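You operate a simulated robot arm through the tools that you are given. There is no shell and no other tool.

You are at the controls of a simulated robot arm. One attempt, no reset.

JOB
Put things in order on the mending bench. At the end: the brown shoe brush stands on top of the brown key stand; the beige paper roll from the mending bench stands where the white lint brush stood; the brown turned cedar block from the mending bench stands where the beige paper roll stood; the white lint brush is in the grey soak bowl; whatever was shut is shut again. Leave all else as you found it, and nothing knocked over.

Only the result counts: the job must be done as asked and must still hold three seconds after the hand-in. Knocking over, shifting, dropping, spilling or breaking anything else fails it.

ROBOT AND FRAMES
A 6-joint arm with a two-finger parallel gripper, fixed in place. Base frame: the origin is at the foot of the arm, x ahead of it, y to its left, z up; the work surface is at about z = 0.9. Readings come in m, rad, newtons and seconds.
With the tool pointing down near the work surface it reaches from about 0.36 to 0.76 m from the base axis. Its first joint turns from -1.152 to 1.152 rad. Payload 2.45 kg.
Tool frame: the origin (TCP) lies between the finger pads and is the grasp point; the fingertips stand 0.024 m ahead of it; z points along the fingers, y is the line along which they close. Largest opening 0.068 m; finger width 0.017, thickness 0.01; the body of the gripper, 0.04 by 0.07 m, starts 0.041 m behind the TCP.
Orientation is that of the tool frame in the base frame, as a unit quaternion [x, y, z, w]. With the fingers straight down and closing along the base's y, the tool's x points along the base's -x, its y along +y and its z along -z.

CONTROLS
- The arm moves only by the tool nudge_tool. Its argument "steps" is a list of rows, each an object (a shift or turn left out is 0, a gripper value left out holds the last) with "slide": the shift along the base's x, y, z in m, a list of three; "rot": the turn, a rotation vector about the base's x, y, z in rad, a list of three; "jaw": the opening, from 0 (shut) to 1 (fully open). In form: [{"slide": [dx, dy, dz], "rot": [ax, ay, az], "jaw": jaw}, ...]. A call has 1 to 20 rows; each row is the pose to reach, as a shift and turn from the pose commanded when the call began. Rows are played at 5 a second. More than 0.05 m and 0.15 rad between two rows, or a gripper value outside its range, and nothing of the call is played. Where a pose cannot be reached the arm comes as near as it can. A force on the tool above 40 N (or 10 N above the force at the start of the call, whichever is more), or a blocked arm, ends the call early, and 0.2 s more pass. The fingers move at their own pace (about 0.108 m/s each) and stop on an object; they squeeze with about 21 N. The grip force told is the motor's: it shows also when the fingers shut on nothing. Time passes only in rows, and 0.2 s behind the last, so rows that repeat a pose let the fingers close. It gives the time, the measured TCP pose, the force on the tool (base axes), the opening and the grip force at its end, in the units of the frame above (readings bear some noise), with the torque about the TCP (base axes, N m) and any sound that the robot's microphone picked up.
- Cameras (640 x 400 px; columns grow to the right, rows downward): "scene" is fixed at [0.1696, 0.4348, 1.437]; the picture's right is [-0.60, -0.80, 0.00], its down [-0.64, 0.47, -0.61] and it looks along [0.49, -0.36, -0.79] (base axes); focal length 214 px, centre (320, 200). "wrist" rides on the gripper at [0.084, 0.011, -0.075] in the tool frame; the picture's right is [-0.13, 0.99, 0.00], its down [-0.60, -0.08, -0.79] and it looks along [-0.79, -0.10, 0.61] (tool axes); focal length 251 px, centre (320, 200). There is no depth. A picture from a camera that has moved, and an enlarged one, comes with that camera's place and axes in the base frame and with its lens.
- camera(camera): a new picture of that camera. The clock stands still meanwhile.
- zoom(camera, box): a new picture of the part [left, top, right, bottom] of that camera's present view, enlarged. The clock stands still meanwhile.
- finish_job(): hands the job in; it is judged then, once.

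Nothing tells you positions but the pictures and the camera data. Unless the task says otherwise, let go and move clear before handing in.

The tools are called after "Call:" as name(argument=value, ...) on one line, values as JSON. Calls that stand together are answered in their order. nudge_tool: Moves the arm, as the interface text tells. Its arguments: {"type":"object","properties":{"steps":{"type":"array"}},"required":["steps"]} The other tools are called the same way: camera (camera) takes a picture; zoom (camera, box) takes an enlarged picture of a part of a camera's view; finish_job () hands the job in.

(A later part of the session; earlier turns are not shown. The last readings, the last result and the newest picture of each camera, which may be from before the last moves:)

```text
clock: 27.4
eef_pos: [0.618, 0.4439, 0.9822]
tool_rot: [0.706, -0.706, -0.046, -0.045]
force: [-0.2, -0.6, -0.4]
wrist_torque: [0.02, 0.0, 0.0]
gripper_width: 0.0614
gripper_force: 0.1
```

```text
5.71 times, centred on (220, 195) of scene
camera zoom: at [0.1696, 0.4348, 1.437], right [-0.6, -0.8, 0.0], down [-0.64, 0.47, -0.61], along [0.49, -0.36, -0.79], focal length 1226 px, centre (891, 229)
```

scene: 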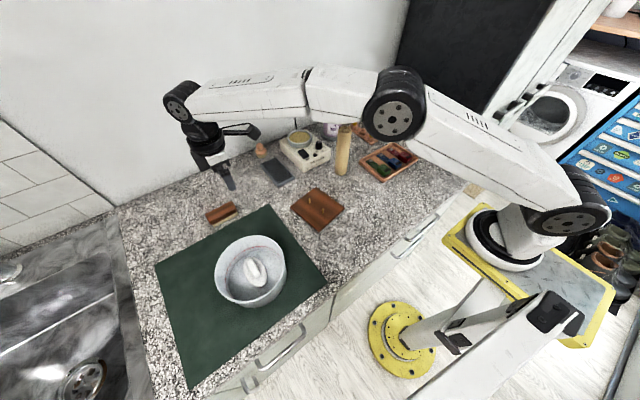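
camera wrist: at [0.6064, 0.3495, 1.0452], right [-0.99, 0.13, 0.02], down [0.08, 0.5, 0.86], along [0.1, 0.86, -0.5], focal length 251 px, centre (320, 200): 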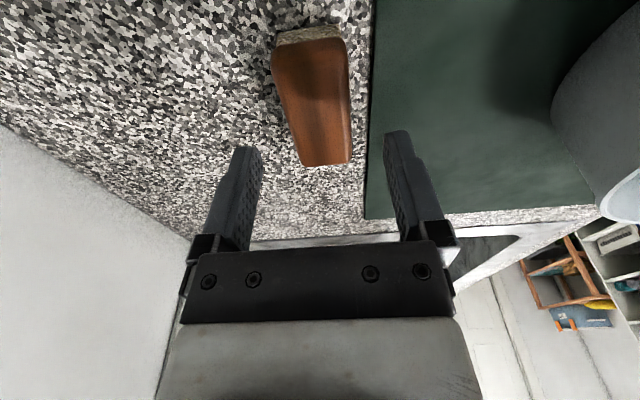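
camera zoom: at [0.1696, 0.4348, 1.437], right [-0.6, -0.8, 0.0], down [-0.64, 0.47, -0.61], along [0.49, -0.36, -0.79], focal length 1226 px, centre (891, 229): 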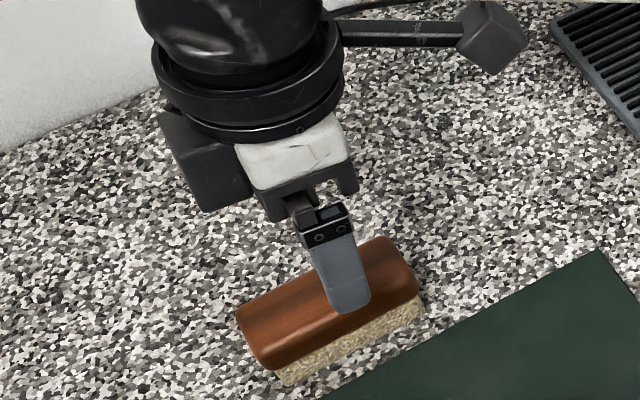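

Call:
nudge_tool(steps=[{"slide": [-0.001, 0, -0.015], "jaw": 0.9}, {"slide": [-0.001, 0, -0.03], "jaw": 0.9}, {"slide": [-0.001, 0, -0.04], "jaw": 0.9}, {"slide": [-0.001, 0, -0.046], "jaw": 0.9}])

Call:
camera(camera="wrist")

Call:
zoom(camera="scene", box=[180, 170, 260, 240])

```text
clock: 28.4
eef_pos: [0.6161, 0.4423, 0.9354]
tool_rot: [-0.705, 0.706, 0.046, 0.046]
force: [0.6, 0.3, -0.4]
wrist_torque: [-0.01, -0.02, -0.01]
gripper_width: 0.0614
gripper_force: 0.0
```

```text
taken
camera wrist: at [0.6053, 0.3496, 0.9987], right [-0.99, 0.13, 0.02], down [0.08, 0.5, 0.86], along [0.1, 0.86, -0.5], focal length 251 px, centre (320, 200)
```

wrist: 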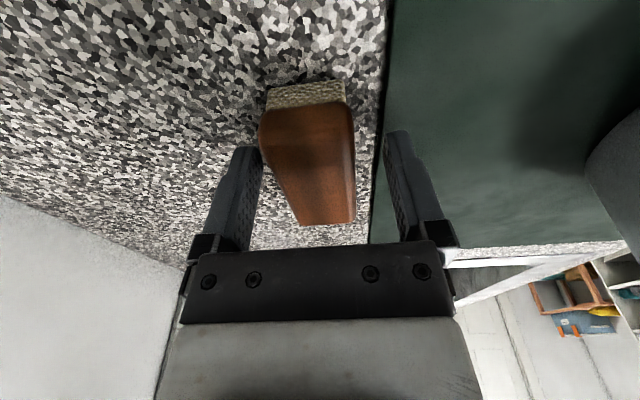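

```text
5.71 times, centred on (220, 205) of scene
camera zoom: at [0.1696, 0.4348, 1.437], right [-0.6, -0.8, 0.0], down [-0.64, 0.47, -0.61], along [0.49, -0.36, -0.79], focal length 1226 px, centre (891, 171)
```

zoom: 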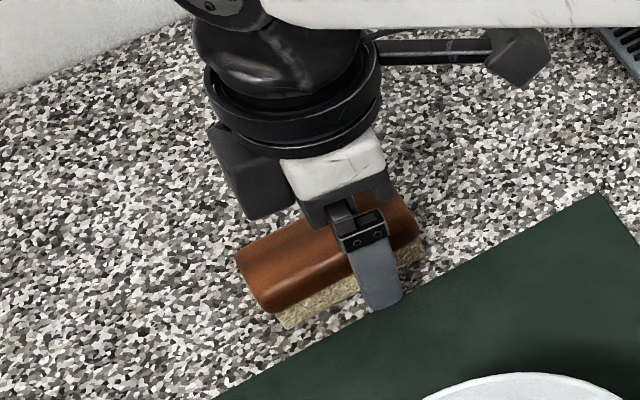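

The fingers are on either side of the brush. I'll close now and test with a small lift.

Call:
nudge_tool(steps=[{"slide": [0, 0, 0], "jaw": 0.5}, {"slide": [0, 0, 0], "jaw": 0.0}, {"slide": [0, 0, 0], "jaw": 0.0}, {"slide": [0, 0, 0], "jaw": 0.0}])

Call:
nudge_tool(steps=[{"slide": [0, 0, 0.003], "jaw": 0.0}, {"slide": [0, 0, 0.007], "jaw": 0.0}, {"slide": [0, 0, 0.012], "jaw": 0.0}, {"slide": [0, 0, 0.02], "jaw": 0.0}])

Call:
camera(camera="wrist")

Call:
zoom(camera="scene", box=[180, 170, 260, 240])

```text
clock: 29.4
eef_pos: [0.6179, 0.4413, 0.9355]
tool_rot: [-0.706, 0.706, 0.046, 0.046]
force: [-0.4, 0.4, 0.2]
wrist_torque: [0.05, 0.01, 0.03]
gripper_width: 0.0378
gripper_force: 21.5
```

```text
clock: 30.4
eef_pos: [0.6177, 0.4422, 0.9568]
tool_rot: [0.706, -0.705, -0.046, -0.046]
force: [0.6, -0.7, -0.2]
wrist_torque: [-0.04, -0.01, 0.02]
gripper_width: 0.0376
gripper_force: 20.8
```

```text
taken
camera wrist: at [0.6059, 0.3497, 1.0188], right [-0.99, 0.13, 0.02], down [0.08, 0.5, 0.86], along [0.1, 0.86, -0.5], focal length 251 px, centre (320, 200)
```

wrist: 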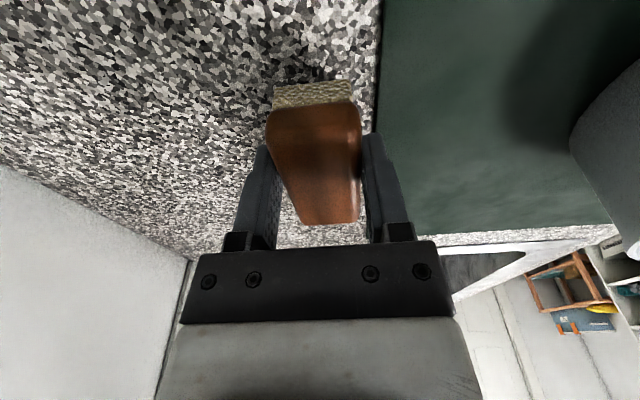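

```text
5.71 times, centred on (220, 205) of scene
camera zoom: at [0.1697, 0.4348, 1.437], right [-0.6, -0.8, 0.0], down [-0.64, 0.47, -0.61], along [0.49, -0.36, -0.79], focal length 1226 px, centre (891, 171)
```

zoom: 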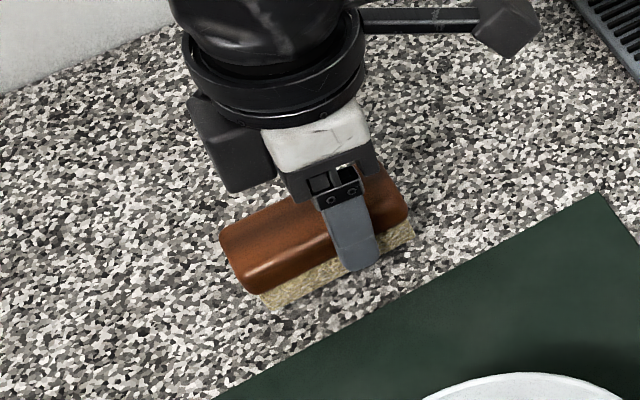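

Call:
zoom(camera="scene", box=[200, 185, 245, 220])

Call:
zoom(camera="wrist", box=[240, 60, 400, 240])

```text
11.43 times, centred on (222, 202) of scene
camera zoom: at [0.1697, 0.4348, 1.437], right [-0.6, -0.8, 0.0], down [-0.64, 0.47, -0.61], along [0.49, -0.36, -0.79], focal length 2451 px, centre (1434, 171)
```

zoom: 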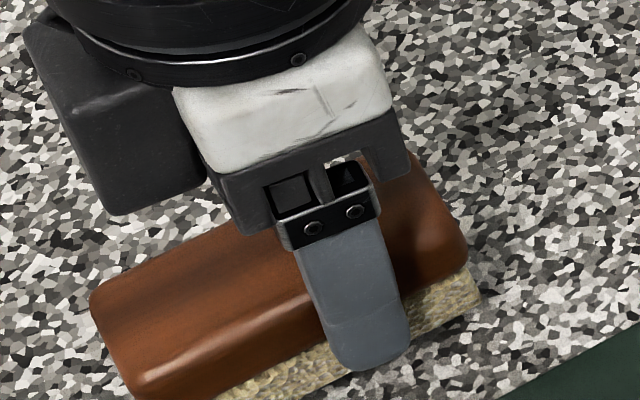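

```text
2.22 times, centred on (320, 150) of wrist
camera zoom: at [0.6059, 0.3497, 1.0188], right [-0.99, 0.13, 0.02], down [0.08, 0.5, 0.86], along [0.1, 0.86, -0.5], focal length 559 px, centre (320, 311)
```

zoom: 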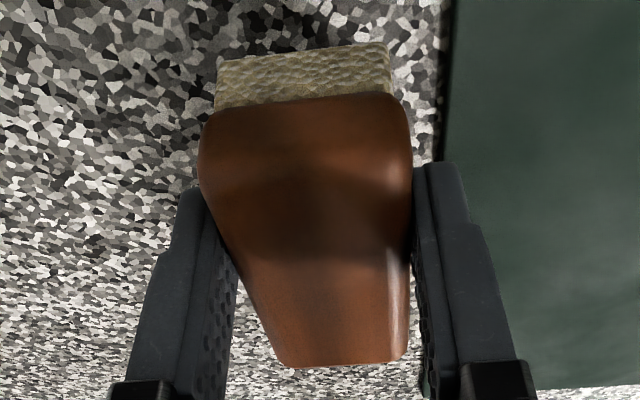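

The shoe brush is held level at 37.7 mm. I'll lift it and carry it to a viewpoint just short of the key stand, so I can measure the pegs accurately before placing.

Call:
nudge_tool(steps=[{"slide": [-0.004, -0.008, 0.02], "jaw": 0}, {"slide": [-0.012, -0.025, 0.045], "jaw": 0}, {"slide": [-0.024, -0.05, 0.075], "jaw": 0}, {"slide": [-0.038, -0.078, 0.105], "jaw": 0}, {"slide": [-0.053, -0.108, 0.13], "jaw": 0}, {"slide": [-0.068, -0.138, 0.15], "jaw": 0}, {"slide": [-0.083, -0.168, 0.165], "jaw": 0}, {"slide": [-0.098, -0.2, 0.18], "jaw": 0}, {"slide": [-0.113, -0.23, 0.19], "jaw": 0}, {"slide": [-0.128, -0.26, 0.19], "jaw": 0}, {"slide": [-0.138, -0.28, 0.19], "jaw": 0}, {"slide": [-0.143, -0.291, 0.19], "jaw": 0}])

Call:
camera(camera="wrist")

Call:
camera(camera="scene")

```text
clock: 33.0
eef_pos: [0.4738, 0.1515, 1.1471]
tool_rot: [0.706, -0.706, -0.047, -0.046]
force: [0.2, 0.0, -0.9]
wrist_torque: [0.01, -0.02, 0.03]
gripper_width: 0.0375
gripper_force: 21.5
```

```text
taken
camera wrist: at [0.4625, 0.058, 1.2085], right [-0.99, 0.13, 0.02], down [0.08, 0.5, 0.86], along [0.1, 0.86, -0.5], focal length 251 px, centre (320, 200)
```

wrist: 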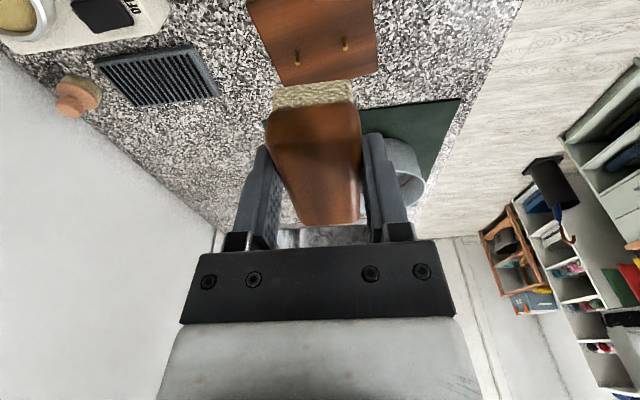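

```text
taken
```

scene: 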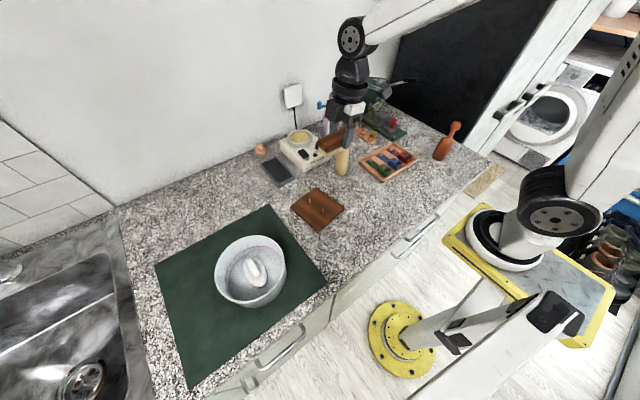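

Call:
zoom(camera="wrist", box=[240, 0, 400, 100])

Call:
zoom(camera="scene", box=[285, 185, 349, 235])

```text
4.00 times, centred on (320, 50) of wrist
camera zoom: at [0.4625, 0.058, 1.2085], right [-0.99, 0.13, 0.02], down [0.08, 0.5, 0.86], along [0.1, 0.86, -0.5], focal length 1006 px, centre (320, 800)
```

zoom: 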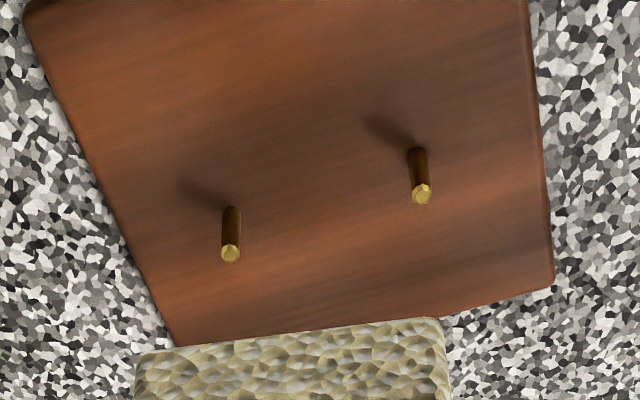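

```text
8.00 times, centred on (317, 210) of scene
camera zoom: at [0.1696, 0.4348, 1.437], right [-0.6, -0.8, 0.0], down [-0.64, 0.47, -0.61], along [0.49, -0.36, -0.79], focal length 1716 px, centre (344, 120)
```

zoom: 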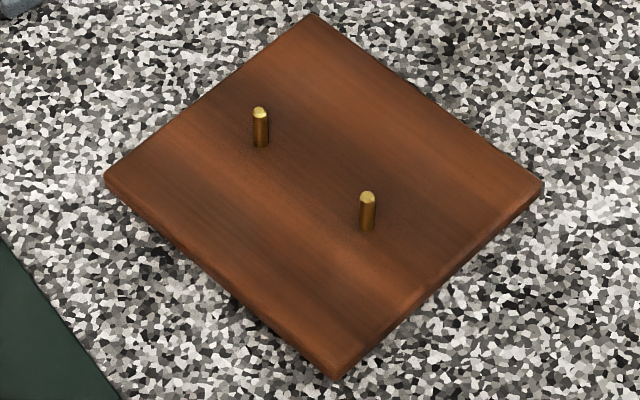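

From both views the peg midpoint is at about (0.478, 0.220), the plate top is at about z = 0.908, and the peg line is turned about 9.5°. The 38 mm brush fits between the pegs, which leave roughly a 49 mm gap. I'll align above them now with yaw +0.165.

Call:
nudge_tool(steps=[{"slide": [0.002, 0.01, -0.02], "rot": [0, 0, 0.04], "jaw": 0}, {"slide": [0.004, 0.022, -0.045], "rot": [0, 0, 0.08], "jaw": 0}, {"slide": [0.006, 0.034, -0.07], "rot": [0, 0, 0.12], "jaw": 0}, {"slide": [0.0083, 0.0479, -0.1], "rot": [0, 0, 0.165], "jaw": 0}, {"slide": [0.0083, 0.0479, -0.125], "rot": [0, 0, 0.165], "jaw": 0}, {"slide": [0.0083, 0.0479, -0.145], "rot": [0, 0, 0.165], "jaw": 0}])

Call:
camera(camera="wrist")

Call:
zoom(camera="scene", box=[270, 150, 366, 225])

```text
clock: 34.4
eef_pos: [0.4829, 0.1987, 1.0012]
tool_rot: [0.762, -0.645, -0.05, -0.042]
force: [0.5, 0.3, -0.4]
wrist_torque: [0.0, 0.0, 0.0]
gripper_width: 0.0375
gripper_force: 21.4
```

```text
taken
camera wrist: at [0.4874, 0.1053, 1.0634], right [-1.0, -0.04, 0.02], down [0.0, 0.5, 0.86], along [-0.04, 0.86, -0.5], focal length 251 px, centre (320, 200)
```

wrist: 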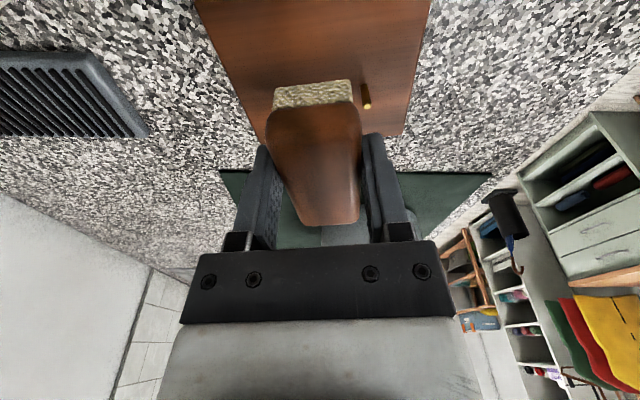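

```text
5.33 times, centred on (318, 188) of scene
camera zoom: at [0.1697, 0.4348, 1.437], right [-0.6, -0.8, 0.0], down [-0.64, 0.47, -0.61], along [0.49, -0.36, -0.79], focal length 1144 px, centre (331, 267)
```

zoom: 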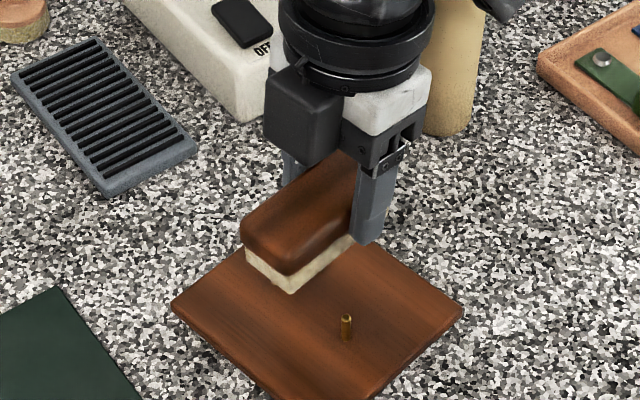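

Call:
zoom(camera="wrist", box=[240, 40, 400, 140])

Call:
zoom(camera="scene", box=[290, 175, 354, 225])

```text
4.00 times, centred on (320, 90) of wrist
camera zoom: at [0.4874, 0.1053, 1.0634], right [-1.0, -0.04, 0.02], down [0.0, 0.5, 0.86], along [-0.04, 0.86, -0.5], focal length 1006 px, centre (320, 640)
```

zoom: 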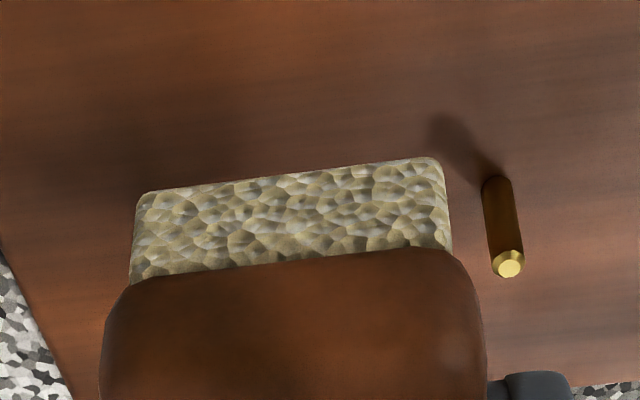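

```text
8.00 times, centred on (322, 200) of scene
camera zoom: at [0.1697, 0.4348, 1.437], right [-0.6, -0.8, 0.0], down [-0.64, 0.47, -0.61], along [0.49, -0.36, -0.79], focal length 1716 px, centre (304, 200)
```

zoom: 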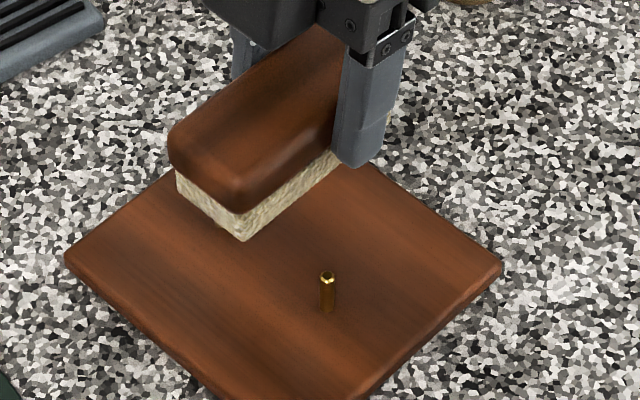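

Alignment is within about 2 mm. I'll make a small x correction and lower between the pegs, pausing before contact.

Call:
nudge_tool(steps=[{"slide": [-0.0015, 0, -0.012], "jaw": 0}, {"slide": [-0.0015, 0, -0.024], "jaw": 0}, {"slide": [-0.0015, 0, -0.034], "jaw": 0}, {"slide": [-0.0015, 0, -0.044], "jaw": 0}, {"slide": [-0.0015, 0, -0.05], "jaw": 0}])

Call:
zoom(camera="wrist", box=[240, 40, 400, 140])

Call:
zoom(camera="scene", box=[290, 175, 354, 225])

```text
clock: 35.6
eef_pos: [0.4807, 0.1985, 0.9496]
tool_rot: [0.761, -0.645, -0.051, -0.042]
force: [-0.7, 0.4, -0.9]
wrist_torque: [-0.05, 0.01, -0.03]
gripper_width: 0.0375
gripper_force: 20.8
```

```text
4.00 times, centred on (320, 90) of wrist
camera zoom: at [0.4852, 0.1056, 1.0139], right [-1.0, -0.04, 0.02], down [0.0, 0.5, 0.86], along [-0.04, 0.86, -0.5], focal length 1006 px, centre (320, 640)
```

zoom: 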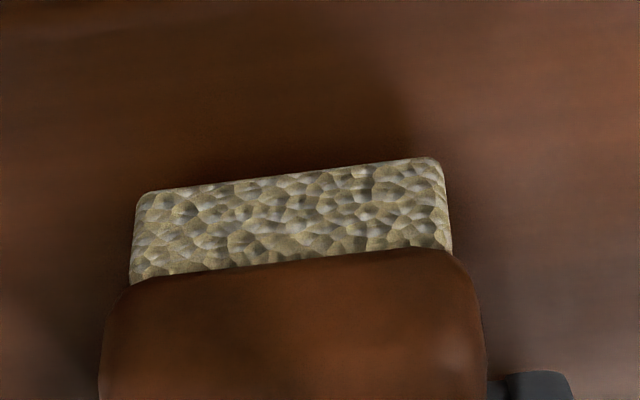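

```text
8.00 times, centred on (322, 200) of scene
camera zoom: at [0.1697, 0.4348, 1.437], right [-0.6, -0.8, 0.0], down [-0.64, 0.47, -0.61], along [0.49, -0.36, -0.79], focal length 1716 px, centre (304, 200)
```

zoom: 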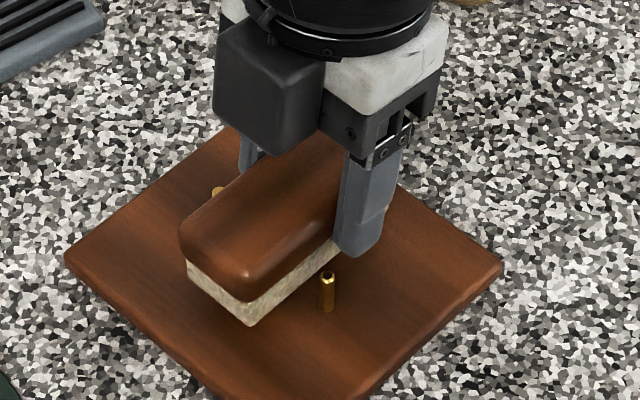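

The brush sits between the two pegs and the finger is clear. I'll go down the last few mm to contact.

Call:
nudge_tool(steps=[{"slide": [0, 0, -0.002], "jaw": 0}, {"slide": [0, 0, -0.004], "jaw": 0}, {"slide": [0, 0, -0.005], "jaw": 0}])

Call:
nudge_tool(steps=[{"slide": [0, 0, -0.001], "jaw": 0}, {"slide": [0, 0, -0.002], "jaw": 0}])

```text
clock: 36.4
eef_pos: [0.4806, 0.1992, 0.9469]
tool_rot: [0.761, -0.645, -0.05, -0.042]
force: [0.2, 0.3, -1.8]
wrist_torque: [0.0, -0.01, 0.01]
gripper_width: 0.0375
gripper_force: 20.8
```

```text
clock: 37.0
eef_pos: [0.4815, 0.1982, 0.9455]
tool_rot: [0.762, -0.644, -0.049, -0.043]
force: [-5.7, -1.2, 18.3]
wrist_torque: [0.07, 0.2, 0.02]
gripper_width: 0.0373
gripper_force: 20.4
```

Contact. I'll ease up a little, open, and lift clear.

Call:
nudge_tool(steps=[{"slide": [0, 0, 0.002], "jaw": 0}, {"slide": [0, 0, 0.002], "jaw": 0.75}, {"slide": [0, 0, 0.002], "jaw": 0.75}, {"slide": [0, 0, 0.01], "jaw": 0.75}, {"slide": [0, 0, 0.03], "jaw": 0.75}, {"slide": [0, 0, 0.065], "jaw": 0.75}, {"slide": [0, 0, 0.105], "jaw": 0.75}, {"slide": [0, 0, 0.15], "jaw": 0.75}, {"slide": [0, 0, 0.19], "jaw": 0.75}])

Call:
camera(camera="wrist")

Call:
zoom(camera="scene", box=[270, 160, 366, 235])

```text
clock: 39.0
eef_pos: [0.482, 0.1986, 1.1351]
tool_rot: [0.761, -0.646, -0.049, -0.042]
force: [-0.5, -0.1, -0.7]
wrist_torque: [0.02, 0.0, -0.03]
gripper_width: 0.0509
gripper_force: 0.1
```

```text
taken
camera wrist: at [0.4859, 0.1059, 1.1979], right [-1.0, -0.04, 0.02], down [0.0, 0.5, 0.86], along [-0.04, 0.86, -0.5], focal length 251 px, centre (320, 200)
```

wrist: 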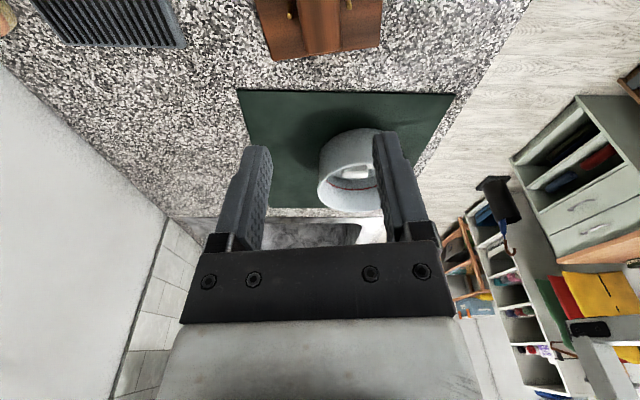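

```text
5.33 times, centred on (318, 198) of scene
camera zoom: at [0.1696, 0.4348, 1.437], right [-0.6, -0.8, 0.0], down [-0.64, 0.47, -0.61], along [0.49, -0.36, -0.79], focal length 1144 px, centre (331, 213)
```

zoom: 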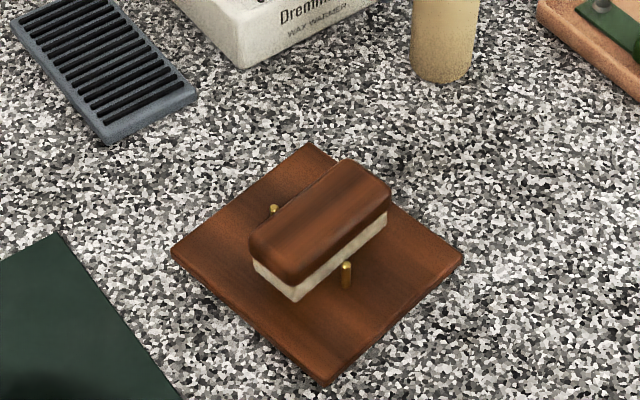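

The shoe brush stands flat on the key stand. Now I'll bring the tool upright, turn it back to yaw 0, and go look at the paper roll.

Call:
nudge_tool(steps=[{"slide": [0, 0, 0.01], "rot": [-0.064, -0.0107, 0], "jaw": 1.0}, {"slide": [0, 0, 0.02], "rot": [-0.1282, -0.0214, 0], "jaw": 1.0}])

Call:
nudge_tool(steps=[{"slide": [0, -0.01, 0.01], "rot": [0, 0, -0.145], "jaw": 1.0}, {"slide": [0, -0.02, 0.02], "rot": [0, 0, -0.29], "jaw": 1.0}, {"slide": [0, -0.03, 0.03], "rot": [0, 0, -0.435], "jaw": 1.0}, {"slide": [-0.002, -0.045, 0.03], "rot": [0, 0, -0.58], "jaw": 1.0}, {"slide": [-0.004, -0.06, 0.03], "rot": [0, 0, -0.725], "jaw": 1.0}, {"slide": [-0.006, -0.075, 0.03], "rot": [0, 0, -0.87], "jaw": 1.0}, {"slide": [-0.008, -0.09, 0.03], "rot": [0, 0, -1.015], "jaw": 1.0}, {"slide": [-0.01, -0.105, 0.03], "rot": [0, 0, -1.16], "jaw": 1.0}, {"slide": [-0.011, -0.115, 0.03], "rot": [0, 0, -1.305], "jaw": 1.0}, {"slide": [-0.011, -0.125, 0.03], "rot": [0, 0, -1.45], "jaw": 1.0}, {"slide": [-0.011, -0.135, 0.03], "rot": [0, 0, -1.595], "jaw": 1.0}, {"slide": [-0.011, -0.144, 0.03], "rot": [0, 0, -1.7358], "jaw": 1.0}])

Call:
camera(camera="wrist")

Call:
camera(camera="scene")

```text
clock: 39.6
eef_pos: [0.4811, 0.1996, 1.1545]
tool_rot: [0.762, -0.647, 0.001, 0.001]
force: [-0.2, -0.9, 0.3]
wrist_torque: [0.0, -0.01, -0.02]
gripper_width: 0.0681
gripper_force: 0.1
```

```text
clock: 42.2
eef_pos: [0.4699, 0.0547, 1.1836]
tool_rot: [0.002, 1.0, 0.0, 0.0]
force: [0.3, 0.0, 0.3]
wrist_torque: [0.0, 0.05, 0.0]
gripper_width: 0.068
gripper_force: 0.1
```

```text
taken
camera wrist: at [0.3859, 0.0657, 1.2585], right [0.13, 0.99, 0.0], down [0.6, -0.08, 0.79], along [0.79, -0.1, -0.61], focal length 251 px, centre (320, 200)
```

wrist: 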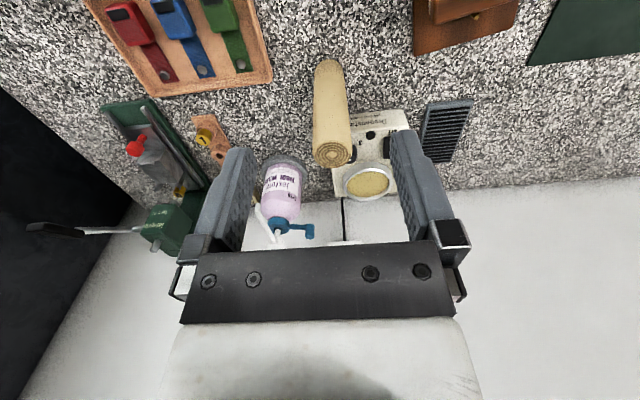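

```text
taken
```

scene: 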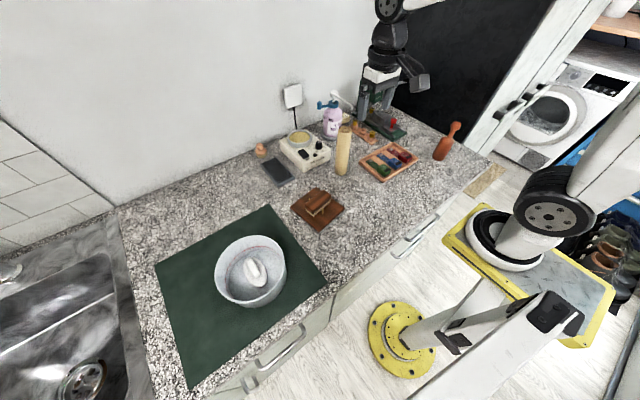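

Call:
zoom(camera="wrist", box=[270, 40, 400, 180])

Call:
zoom(camera="scene", box=[310, 115, 374, 185])

```text
2.86 times, centred on (335, 110) of wrist
camera zoom: at [0.3859, 0.0657, 1.2585], right [0.13, 0.99, 0.0], down [0.6, -0.08, 0.79], along [0.79, -0.1, -0.61], focal length 718 px, centre (277, 457)
```

zoom: 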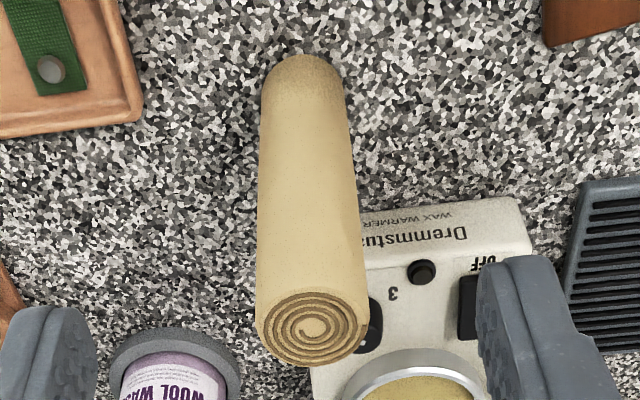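

```text
5.71 times, centred on (342, 150) of scene
camera zoom: at [0.1696, 0.4348, 1.437], right [-0.6, -0.8, 0.0], down [-0.64, 0.47, -0.61], along [0.49, -0.36, -0.79], focal length 1226 px, centre (194, 486)
```

zoom: 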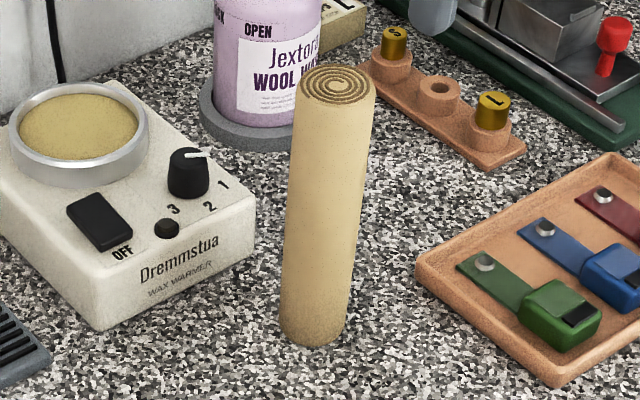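

The roll is at (0.5595, 0.0555), 40 mm across, with its top at z = 1.069. I'll move over it and go down around its upper end.

Call:
nudge_tool(steps=[{"slide": [0.03, 0.0005, 0], "jaw": 1.0}, {"slide": [0.06, 0.0008, 0], "jaw": 1.0}, {"slide": [0.0896, 0.0008, 0], "jaw": 1.0}, {"slide": [0.0896, 0.0008, -0.03], "jaw": 1.0}, {"slide": [0.0896, 0.0008, -0.06], "jaw": 1.0}, {"slide": [0.0896, 0.0008, -0.085], "jaw": 1.0}])

Call:
camera(camera="wrist")

Call:
zoom(camera="scene", box=[300, 80, 396, 190])

```text
clock: 43.6
eef_pos: [0.5595, 0.0563, 1.0973]
tool_rot: [-0.001, 1.0, -0.001, 0.0]
force: [0.5, 0.9, -0.5]
wrist_torque: [-0.01, -0.03, 0.02]
gripper_width: 0.0679
gripper_force: 0.1
```

```text
taken
camera wrist: at [0.4755, 0.0669, 1.1718], right [0.13, 0.99, 0.0], down [0.6, -0.08, 0.79], along [0.79, -0.1, -0.61], focal length 251 px, centre (320, 200)
```

wrist: 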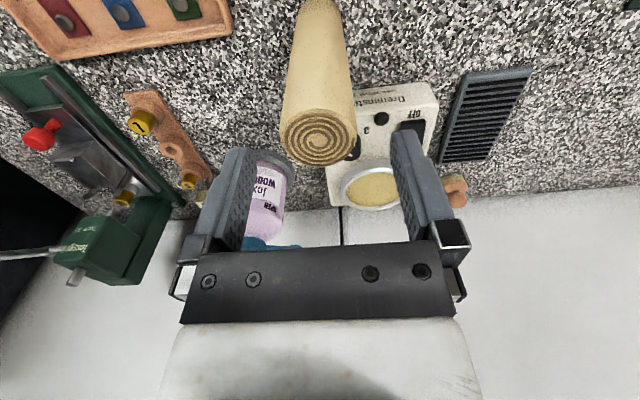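

```text
3.64 times, centred on (348, 135) of scene
camera zoom: at [0.1697, 0.4348, 1.437], right [-0.6, -0.8, 0.0], down [-0.64, 0.47, -0.61], along [0.49, -0.36, -0.79], focal length 780 px, centre (218, 436)
```

zoom: 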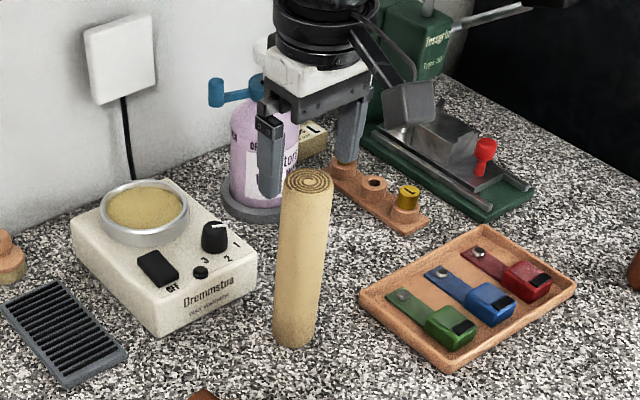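

Well aligned. I'll descend around the roll and close.

Call:
nudge_tool(steps=[{"slide": [-0.001, 0, -0.025], "jaw": 1.0}, {"slide": [-0.001, 0, -0.045], "jaw": 1.0}, {"slide": [-0.001, 0, -0.0605], "jaw": 1.0}, {"slide": [-0.001, 0, -0.0605], "jaw": 0.75}, {"slide": [-0.001, 0, -0.0605], "jaw": 0.5}, {"slide": [-0.001, 0, -0.0605], "jaw": 0.0}, {"slide": [-0.001, 0, -0.0605], "jaw": 0.0}])

Call:
camera(camera="wrist")

Call:
zoom(camera="scene", box=[300, 80, 396, 190])

```text
clock: 45.2
eef_pos: [0.56, 0.055, 1.0377]
tool_rot: [0.001, 1.0, 0.0, 0.0]
force: [0.1, -0.8, 0.8]
wrist_torque: [0.03, -0.02, 0.01]
gripper_width: 0.0401
gripper_force: 20.4
```

```text
taken
camera wrist: at [0.475, 0.0668, 1.1124], right [0.13, 0.99, 0.0], down [0.6, -0.08, 0.79], along [0.79, -0.1, -0.61], focal length 251 px, centre (320, 200)
```

wrist: 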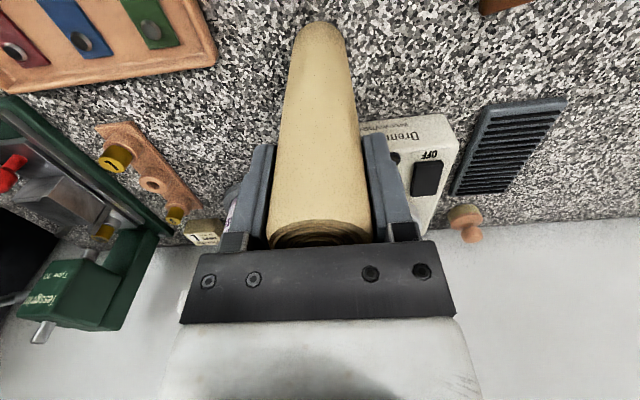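

```text
3.64 times, centred on (348, 135) of scene
camera zoom: at [0.1696, 0.4348, 1.437], right [-0.6, -0.8, 0.0], down [-0.64, 0.47, -0.61], along [0.49, -0.36, -0.79], focal length 780 px, centre (218, 436)
```

zoom: 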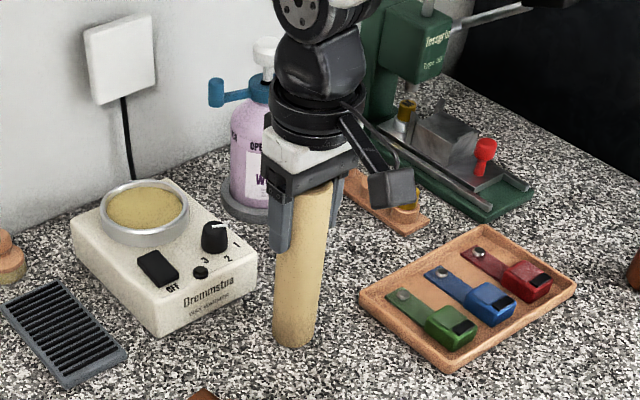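

The roll is gripped at 40 mm. I'll lift slowly, then go around the warmer toward the tray.

Call:
nudge_tool(steps=[{"slide": [0, 0, 0.004], "jaw": 0}, {"slide": [0, 0, 0.01], "jaw": 0}, {"slide": [0, 0, 0.02], "jaw": 0}, {"slide": [0, 0, 0.035], "jaw": 0}, {"slide": [0, 0, 0.05], "jaw": 0}, {"slide": [0, 0, 0.07], "jaw": 0}, {"slide": [0, 0, 0.09], "jaw": 0}, {"slide": [0, 0, 0.1], "jaw": 0}])

Call:
camera(camera="scene")

```text
clock: 47.0
eef_pos: [0.5598, 0.056, 1.1373]
tool_rot: [-0.001, 1.0, 0.0, 0.001]
force: [0.1, 0.3, -1.0]
wrist_torque: [0.01, 0.01, 0.0]
gripper_width: 0.04
gripper_force: 20.9
```

```text
taken
```

scene: 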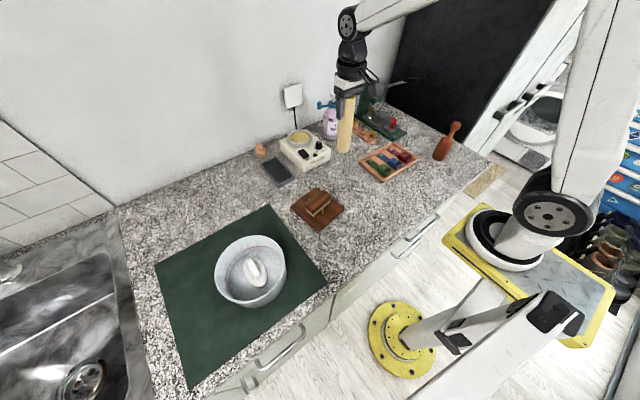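

Call:
nudge_tool(steps=[{"slide": [0, 0.015, 0], "jaw": 0}, {"slide": [0, 0.04, 0], "jaw": 0}, {"slide": [0, 0.07, 0], "jaw": 0}, {"slide": [0.002, 0.1, 0], "jaw": 0}, {"slide": [0.008, 0.13, 0], "jaw": 0}, {"slide": [0.02, 0.155, 0], "jaw": 0}, {"slide": [0.04, 0.172, 0], "jaw": 0}, {"slide": [0.065, 0.1799, 0], "jaw": 0}, {"slide": [0.09, 0.1799, 0], "jaw": 0}, {"slide": [0.112, 0.1799, 0], "jaw": 0}, {"slide": [0.1279, 0.1799, 0], "jaw": 0}, {"slide": [0.1279, 0.1799, -0.03], "jaw": 0}, {"slide": [0.1279, 0.1799, -0.055], "jaw": 0}, {"slide": [0.1279, 0.1799, -0.07], "jaw": 0}])

Call:
camera(camera="wrist")

Call:
zoom(camera="scene", box=[240, 100, 336, 200])

```text
clock: 50.0
eef_pos: [0.6836, 0.2348, 1.0673]
tool_rot: [0.001, 1.0, 0.0, 0.0]
force: [-0.2, -0.6, -1.2]
wrist_torque: [0.04, 0.0, 0.03]
gripper_width: 0.0401
gripper_force: 21.1
```

```text
taken
camera wrist: at [0.6006, 0.2464, 1.1426], right [0.13, 0.99, 0.0], down [0.6, -0.08, 0.79], along [0.79, -0.1, -0.61], focal length 251 px, centre (320, 200)
```

wrist: 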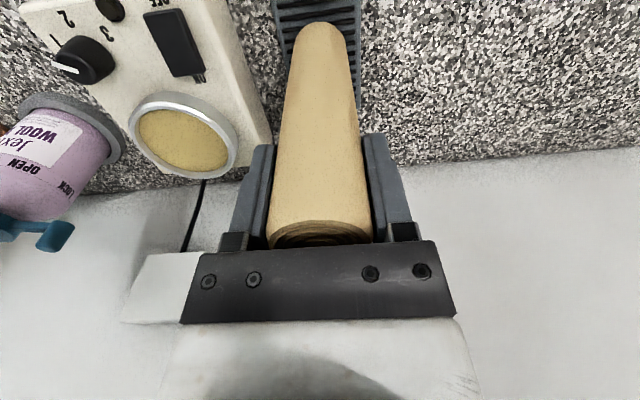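

```text
4.00 times, centred on (288, 150) of scene
camera zoom: at [0.1697, 0.4348, 1.437], right [-0.6, -0.8, 0.0], down [-0.64, 0.47, -0.61], along [0.49, -0.36, -0.79], focal length 858 px, centre (448, 400)
```

zoom: 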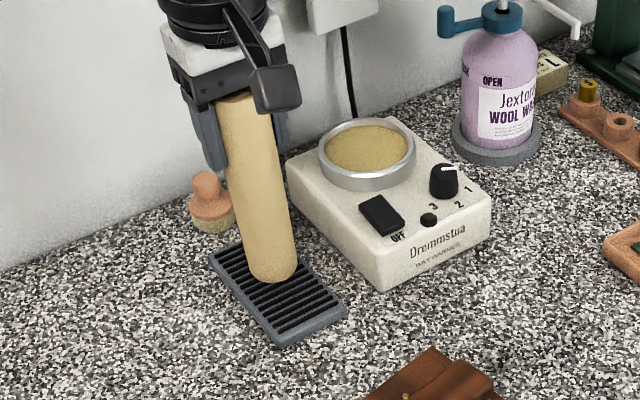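

The roll is vertical above the tray centre. I'll lower it to contact.

Call:
nudge_tool(steps=[{"slide": [0, 0, -0.005], "jaw": 0}, {"slide": [0, 0, -0.01], "jaw": 0}, {"slide": [0, 0, -0.014], "jaw": 0}])

Call:
nudge_tool(steps=[{"slide": [0, 0, -0.0015], "jaw": 0}, {"slide": [0, 0, -0.003], "jaw": 0}, {"slide": [0, 0, -0.0045], "jaw": 0}])

```text
clock: 50.8
eef_pos: [0.6858, 0.2366, 1.0543]
tool_rot: [0.001, 1.0, 0.001, 0.0]
force: [-0.3, 0.2, -1.2]
wrist_torque: [-0.01, 0.02, 0.0]
gripper_width: 0.0406
gripper_force: 21.0
```

```text
clock: 51.6
eef_pos: [0.686, 0.2362, 1.0514]
tool_rot: [0.0, 1.0, -0.001, 0.001]
force: [-2.4, -0.3, 7.2]
wrist_torque: [-0.09, 0.28, 0.0]
gripper_width: 0.0401
gripper_force: 21.1
```

Contact on the tray. I'll release and go straight up.

Call:
nudge_tool(steps=[{"slide": [0, 0, 0.001], "jaw": 0}, {"slide": [0, 0, 0.001], "jaw": 0.7}, {"slide": [0, 0, 0.001], "jaw": 0.95}, {"slide": [0, 0, 0.001], "jaw": 0.95}, {"slide": [0, 0, 0.02], "jaw": 0.95}, {"slide": [0, 0, 0.05], "jaw": 0.95}, {"slide": [0, 0, 0.09], "jaw": 0.95}, {"slide": [0, 0, 0.11], "jaw": 0.95}])

Call:
camera(camera="wrist")

Call:
zoom(camera="scene", box=[240, 100, 336, 200])

```text
clock: 53.4
eef_pos: [0.6866, 0.2374, 1.1623]
tool_rot: [0.0, 1.0, 0.0, 0.0]
force: [-0.4, 0.6, 0.5]
wrist_torque: [0.01, 0.02, 0.01]
gripper_width: 0.0644
gripper_force: 0.0
```

```text
taken
camera wrist: at [0.6026, 0.247, 1.2358], right [0.13, 0.99, 0.0], down [0.6, -0.08, 0.79], along [0.79, -0.1, -0.61], focal length 251 px, centre (320, 200)
```

wrist: 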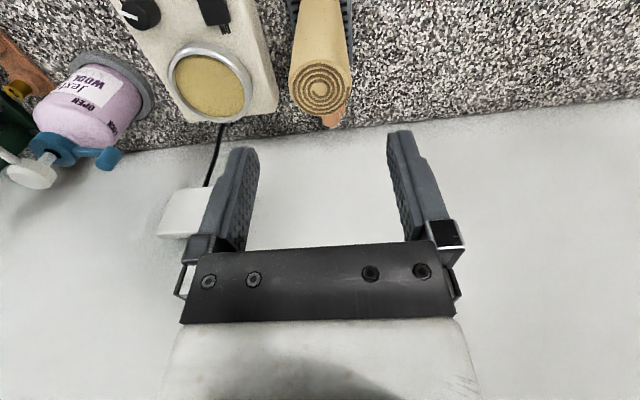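

```text
4.00 times, centred on (288, 150) of scene
camera zoom: at [0.1696, 0.4348, 1.437], right [-0.6, -0.8, 0.0], down [-0.64, 0.47, -0.61], along [0.49, -0.36, -0.79], focal length 858 px, centre (448, 400)
```

zoom: 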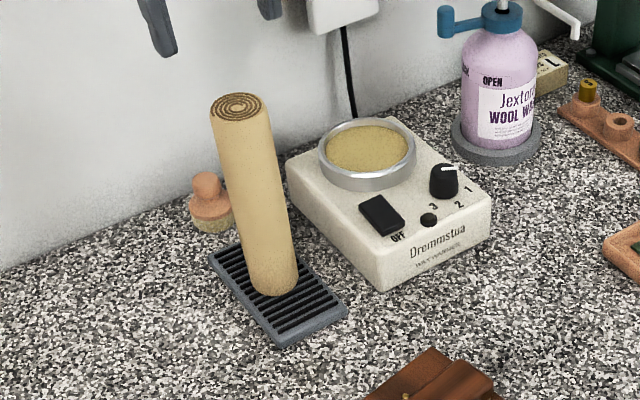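

The roll stands upright where the lint brush was. Next is the cedar block, so I'll move high toward its side of the bench for a look.

Call:
nudge_tool(steps=[{"slide": [-0.02, -0.02, 0.01], "jaw": 1.0}, {"slide": [-0.05, -0.05, 0.02], "jaw": 1.0}, {"slide": [-0.08, -0.083, 0.02], "jaw": 1.0}, {"slide": [-0.108, -0.12, 0.02], "jaw": 1.0}, {"slide": [-0.134, -0.158, 0.02], "jaw": 1.0}, {"slide": [-0.16, -0.196, 0.02], "jaw": 1.0}, {"slide": [-0.185, -0.235, 0.02], "jaw": 1.0}, {"slide": [-0.21, -0.275, 0.02], "jaw": 1.0}, {"slide": [-0.235, -0.315, 0.02], "jaw": 1.0}, {"slide": [-0.26, -0.355, 0.02], "jaw": 1.0}, {"slide": [-0.28, -0.395, 0.02], "jaw": 1.0}, {"slide": [-0.295, -0.435, 0.02], "jaw": 1.0}, {"slide": [-0.306, -0.476, 0.02], "jaw": 1.0}])

Call:
camera(camera="wrist")

Call:
camera(camera="scene")

```text
clock: 56.2
eef_pos: [0.3797, -0.2415, 1.1787]
tool_rot: [0.0, 1.0, 0.0, 0.0]
force: [0.3, 0.8, -0.5]
wrist_torque: [0.01, 0.02, 0.0]
gripper_width: 0.0678
gripper_force: 0.1
```

```text
taken
camera wrist: at [0.2939, -0.2311, 1.2532], right [0.13, 0.99, 0.0], down [0.6, -0.08, 0.79], along [0.79, -0.1, -0.61], focal length 251 px, centre (320, 200)
```

wrist: 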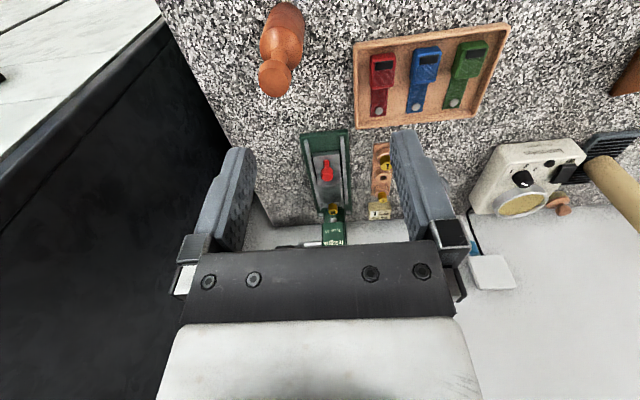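

```text
taken
```

scene: 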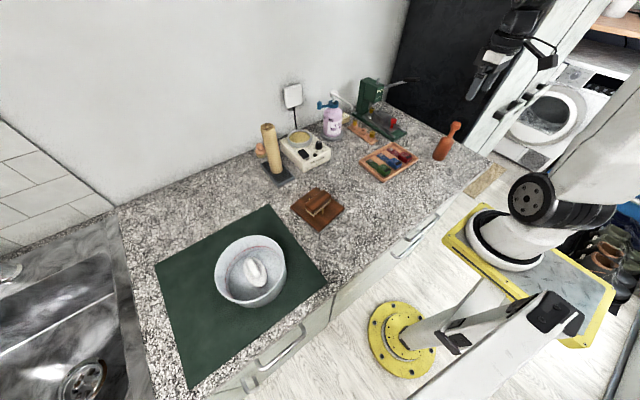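

Call:
zoom(camera="wrist", box=[220, 0, 350, 110])

Call:
zoom(camera="scene", box=[415, 110, 479, 170])

```text
3.64 times, centred on (285, 55) of wrist
camera zoom: at [0.2939, -0.2311, 1.2532], right [0.13, 0.99, 0.0], down [0.6, -0.08, 0.79], along [0.79, -0.1, -0.61], focal length 914 px, centre (447, 727)
```

zoom: 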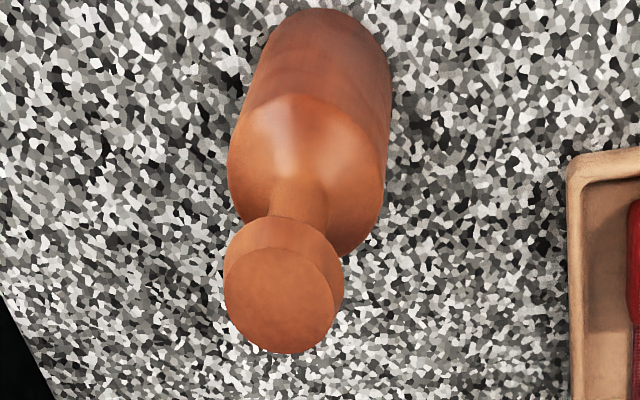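

```text
6.67 times, centred on (447, 140) of scene
camera zoom: at [0.1696, 0.4348, 1.437], right [-0.6, -0.8, 0.0], down [-0.64, 0.47, -0.61], along [0.49, -0.36, -0.79], focal length 1430 px, centre (-527, 600)
```

zoom: 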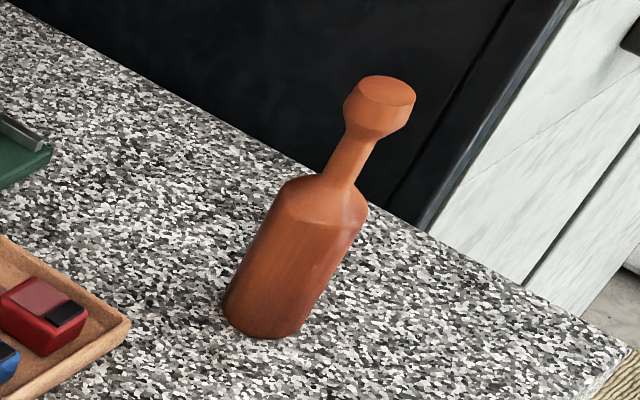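

The cedar block's axis is near (0.401, -0.287), with its knob top at about z = 1.038 (around 29 mm across) and a wider body below. I'll grip the knob from above, so I'm moving over it and checking alignment.

Call:
nudge_tool(steps=[{"slide": [0.01, -0.023, 0], "jaw": 0.9}, {"slide": [0.0205, -0.0465, 0], "jaw": 0.9}, {"slide": [0.0205, -0.0465, -0.04], "jaw": 0.9}, {"slide": [0.0205, -0.0465, -0.08], "jaw": 0.9}, {"slide": [0.0205, -0.0465, -0.105], "jaw": 0.9}])

Call:
camera(camera="wrist")

Call:
zoom(camera="scene", box=[410, 70, 506, 170])

```text
clock: 57.4
eef_pos: [0.4008, -0.2868, 1.0768]
tool_rot: [0.001, 1.0, 0.0, 0.0]
force: [-0.2, 0.1, 0.2]
wrist_torque: [-0.01, 0.02, 0.0]
gripper_width: 0.0611
gripper_force: 0.0
```

```text
taken
camera wrist: at [0.3162, -0.2758, 1.1509], right [0.13, 0.99, 0.0], down [0.6, -0.08, 0.79], along [0.79, -0.1, -0.61], focal length 251 px, centre (320, 200)
```

wrist: 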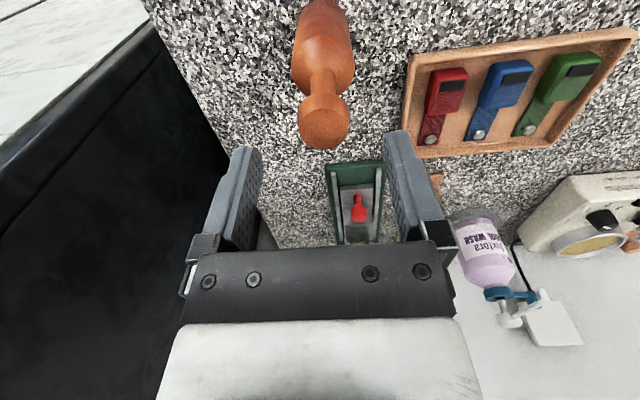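

```text
4.00 times, centred on (458, 120) of scene
camera zoom: at [0.1697, 0.4348, 1.437], right [-0.6, -0.8, 0.0], down [-0.64, 0.47, -0.61], along [0.49, -0.36, -0.79], focal length 858 px, centre (-232, 520)
```

zoom: 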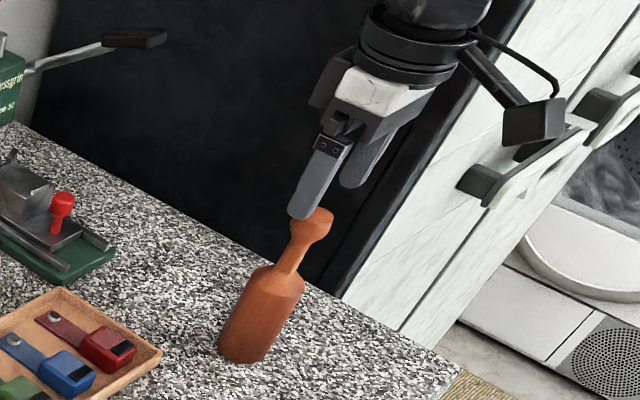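

Call:
zoom(camera="wrist", box=[260, 40, 400, 180])

```text
2.86 times, centred on (330, 110) of wrist
camera zoom: at [0.3162, -0.2758, 1.1509], right [0.13, 0.99, 0.0], down [0.6, -0.08, 0.79], along [0.79, -0.1, -0.61], focal length 718 px, centre (291, 457)
```

zoom: 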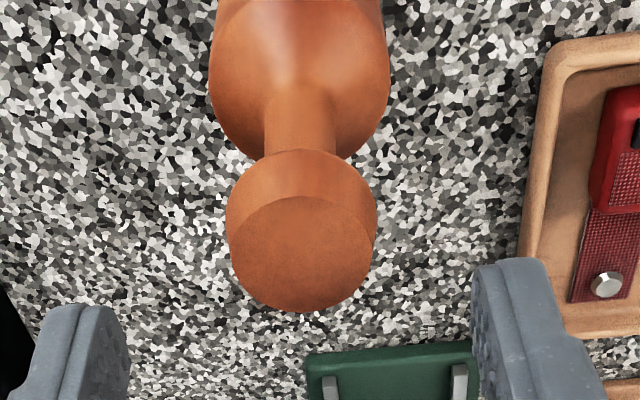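

Call:
nudge_tool(steps=[{"slide": [-0.001, 0.002, -0.02], "jaw": 0.9}, {"slide": [-0.001, 0.002, -0.04], "jaw": 0.9}, {"slide": [-0.001, 0.002, -0.0575], "jaw": 0.9}, {"slide": [-0.001, 0.002, -0.0575], "jaw": 0.6}, {"slide": [-0.001, 0.002, -0.0575], "jaw": 0.0}, {"slide": [-0.001, 0.002, -0.0575], "jaw": 0.0}, {"slide": [-0.001, 0.002, -0.0575], "jaw": 0.0}])

Call:
camera(camera="wrist")

Call:
zoom(camera="scene", box=[410, 70, 506, 170])

```text
clock: 59.0
eef_pos: [0.3985, -0.2847, 1.0184]
tool_rot: [0.0, 1.0, 0.0, 0.0]
force: [-0.2, 0.5, -0.2]
wrist_torque: [0.01, 0.02, 0.01]
gripper_width: 0.028
gripper_force: 21.2
```

```text
taken
camera wrist: at [0.3147, -0.2735, 1.0916], right [0.13, 0.99, 0.0], down [0.6, -0.08, 0.79], along [0.79, -0.1, -0.61], focal length 251 px, centre (320, 200)
```

wrist: 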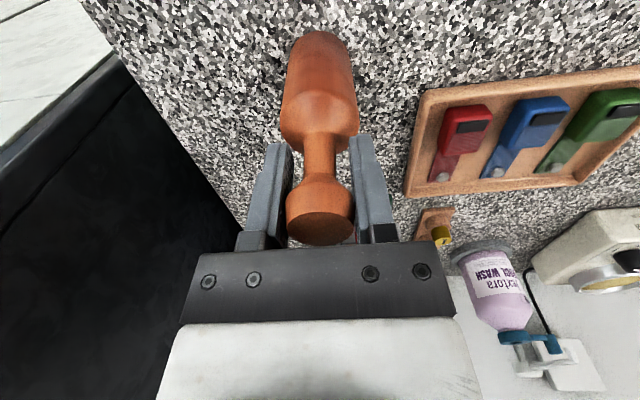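

```text
4.00 times, centred on (458, 120) of scene
camera zoom: at [0.1697, 0.4348, 1.437], right [-0.6, -0.8, 0.0], down [-0.64, 0.47, -0.61], along [0.49, -0.36, -0.79], focal length 858 px, centre (-232, 520)
```

zoom: 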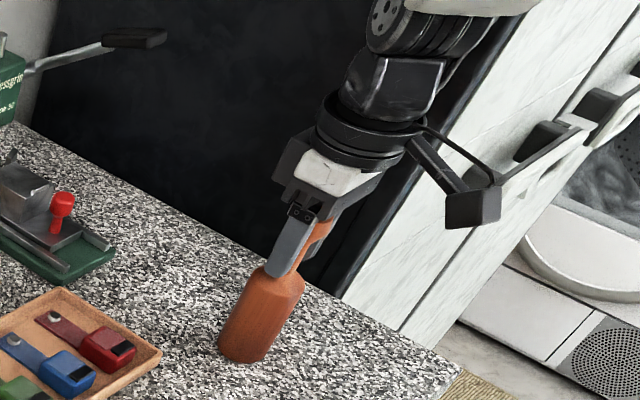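

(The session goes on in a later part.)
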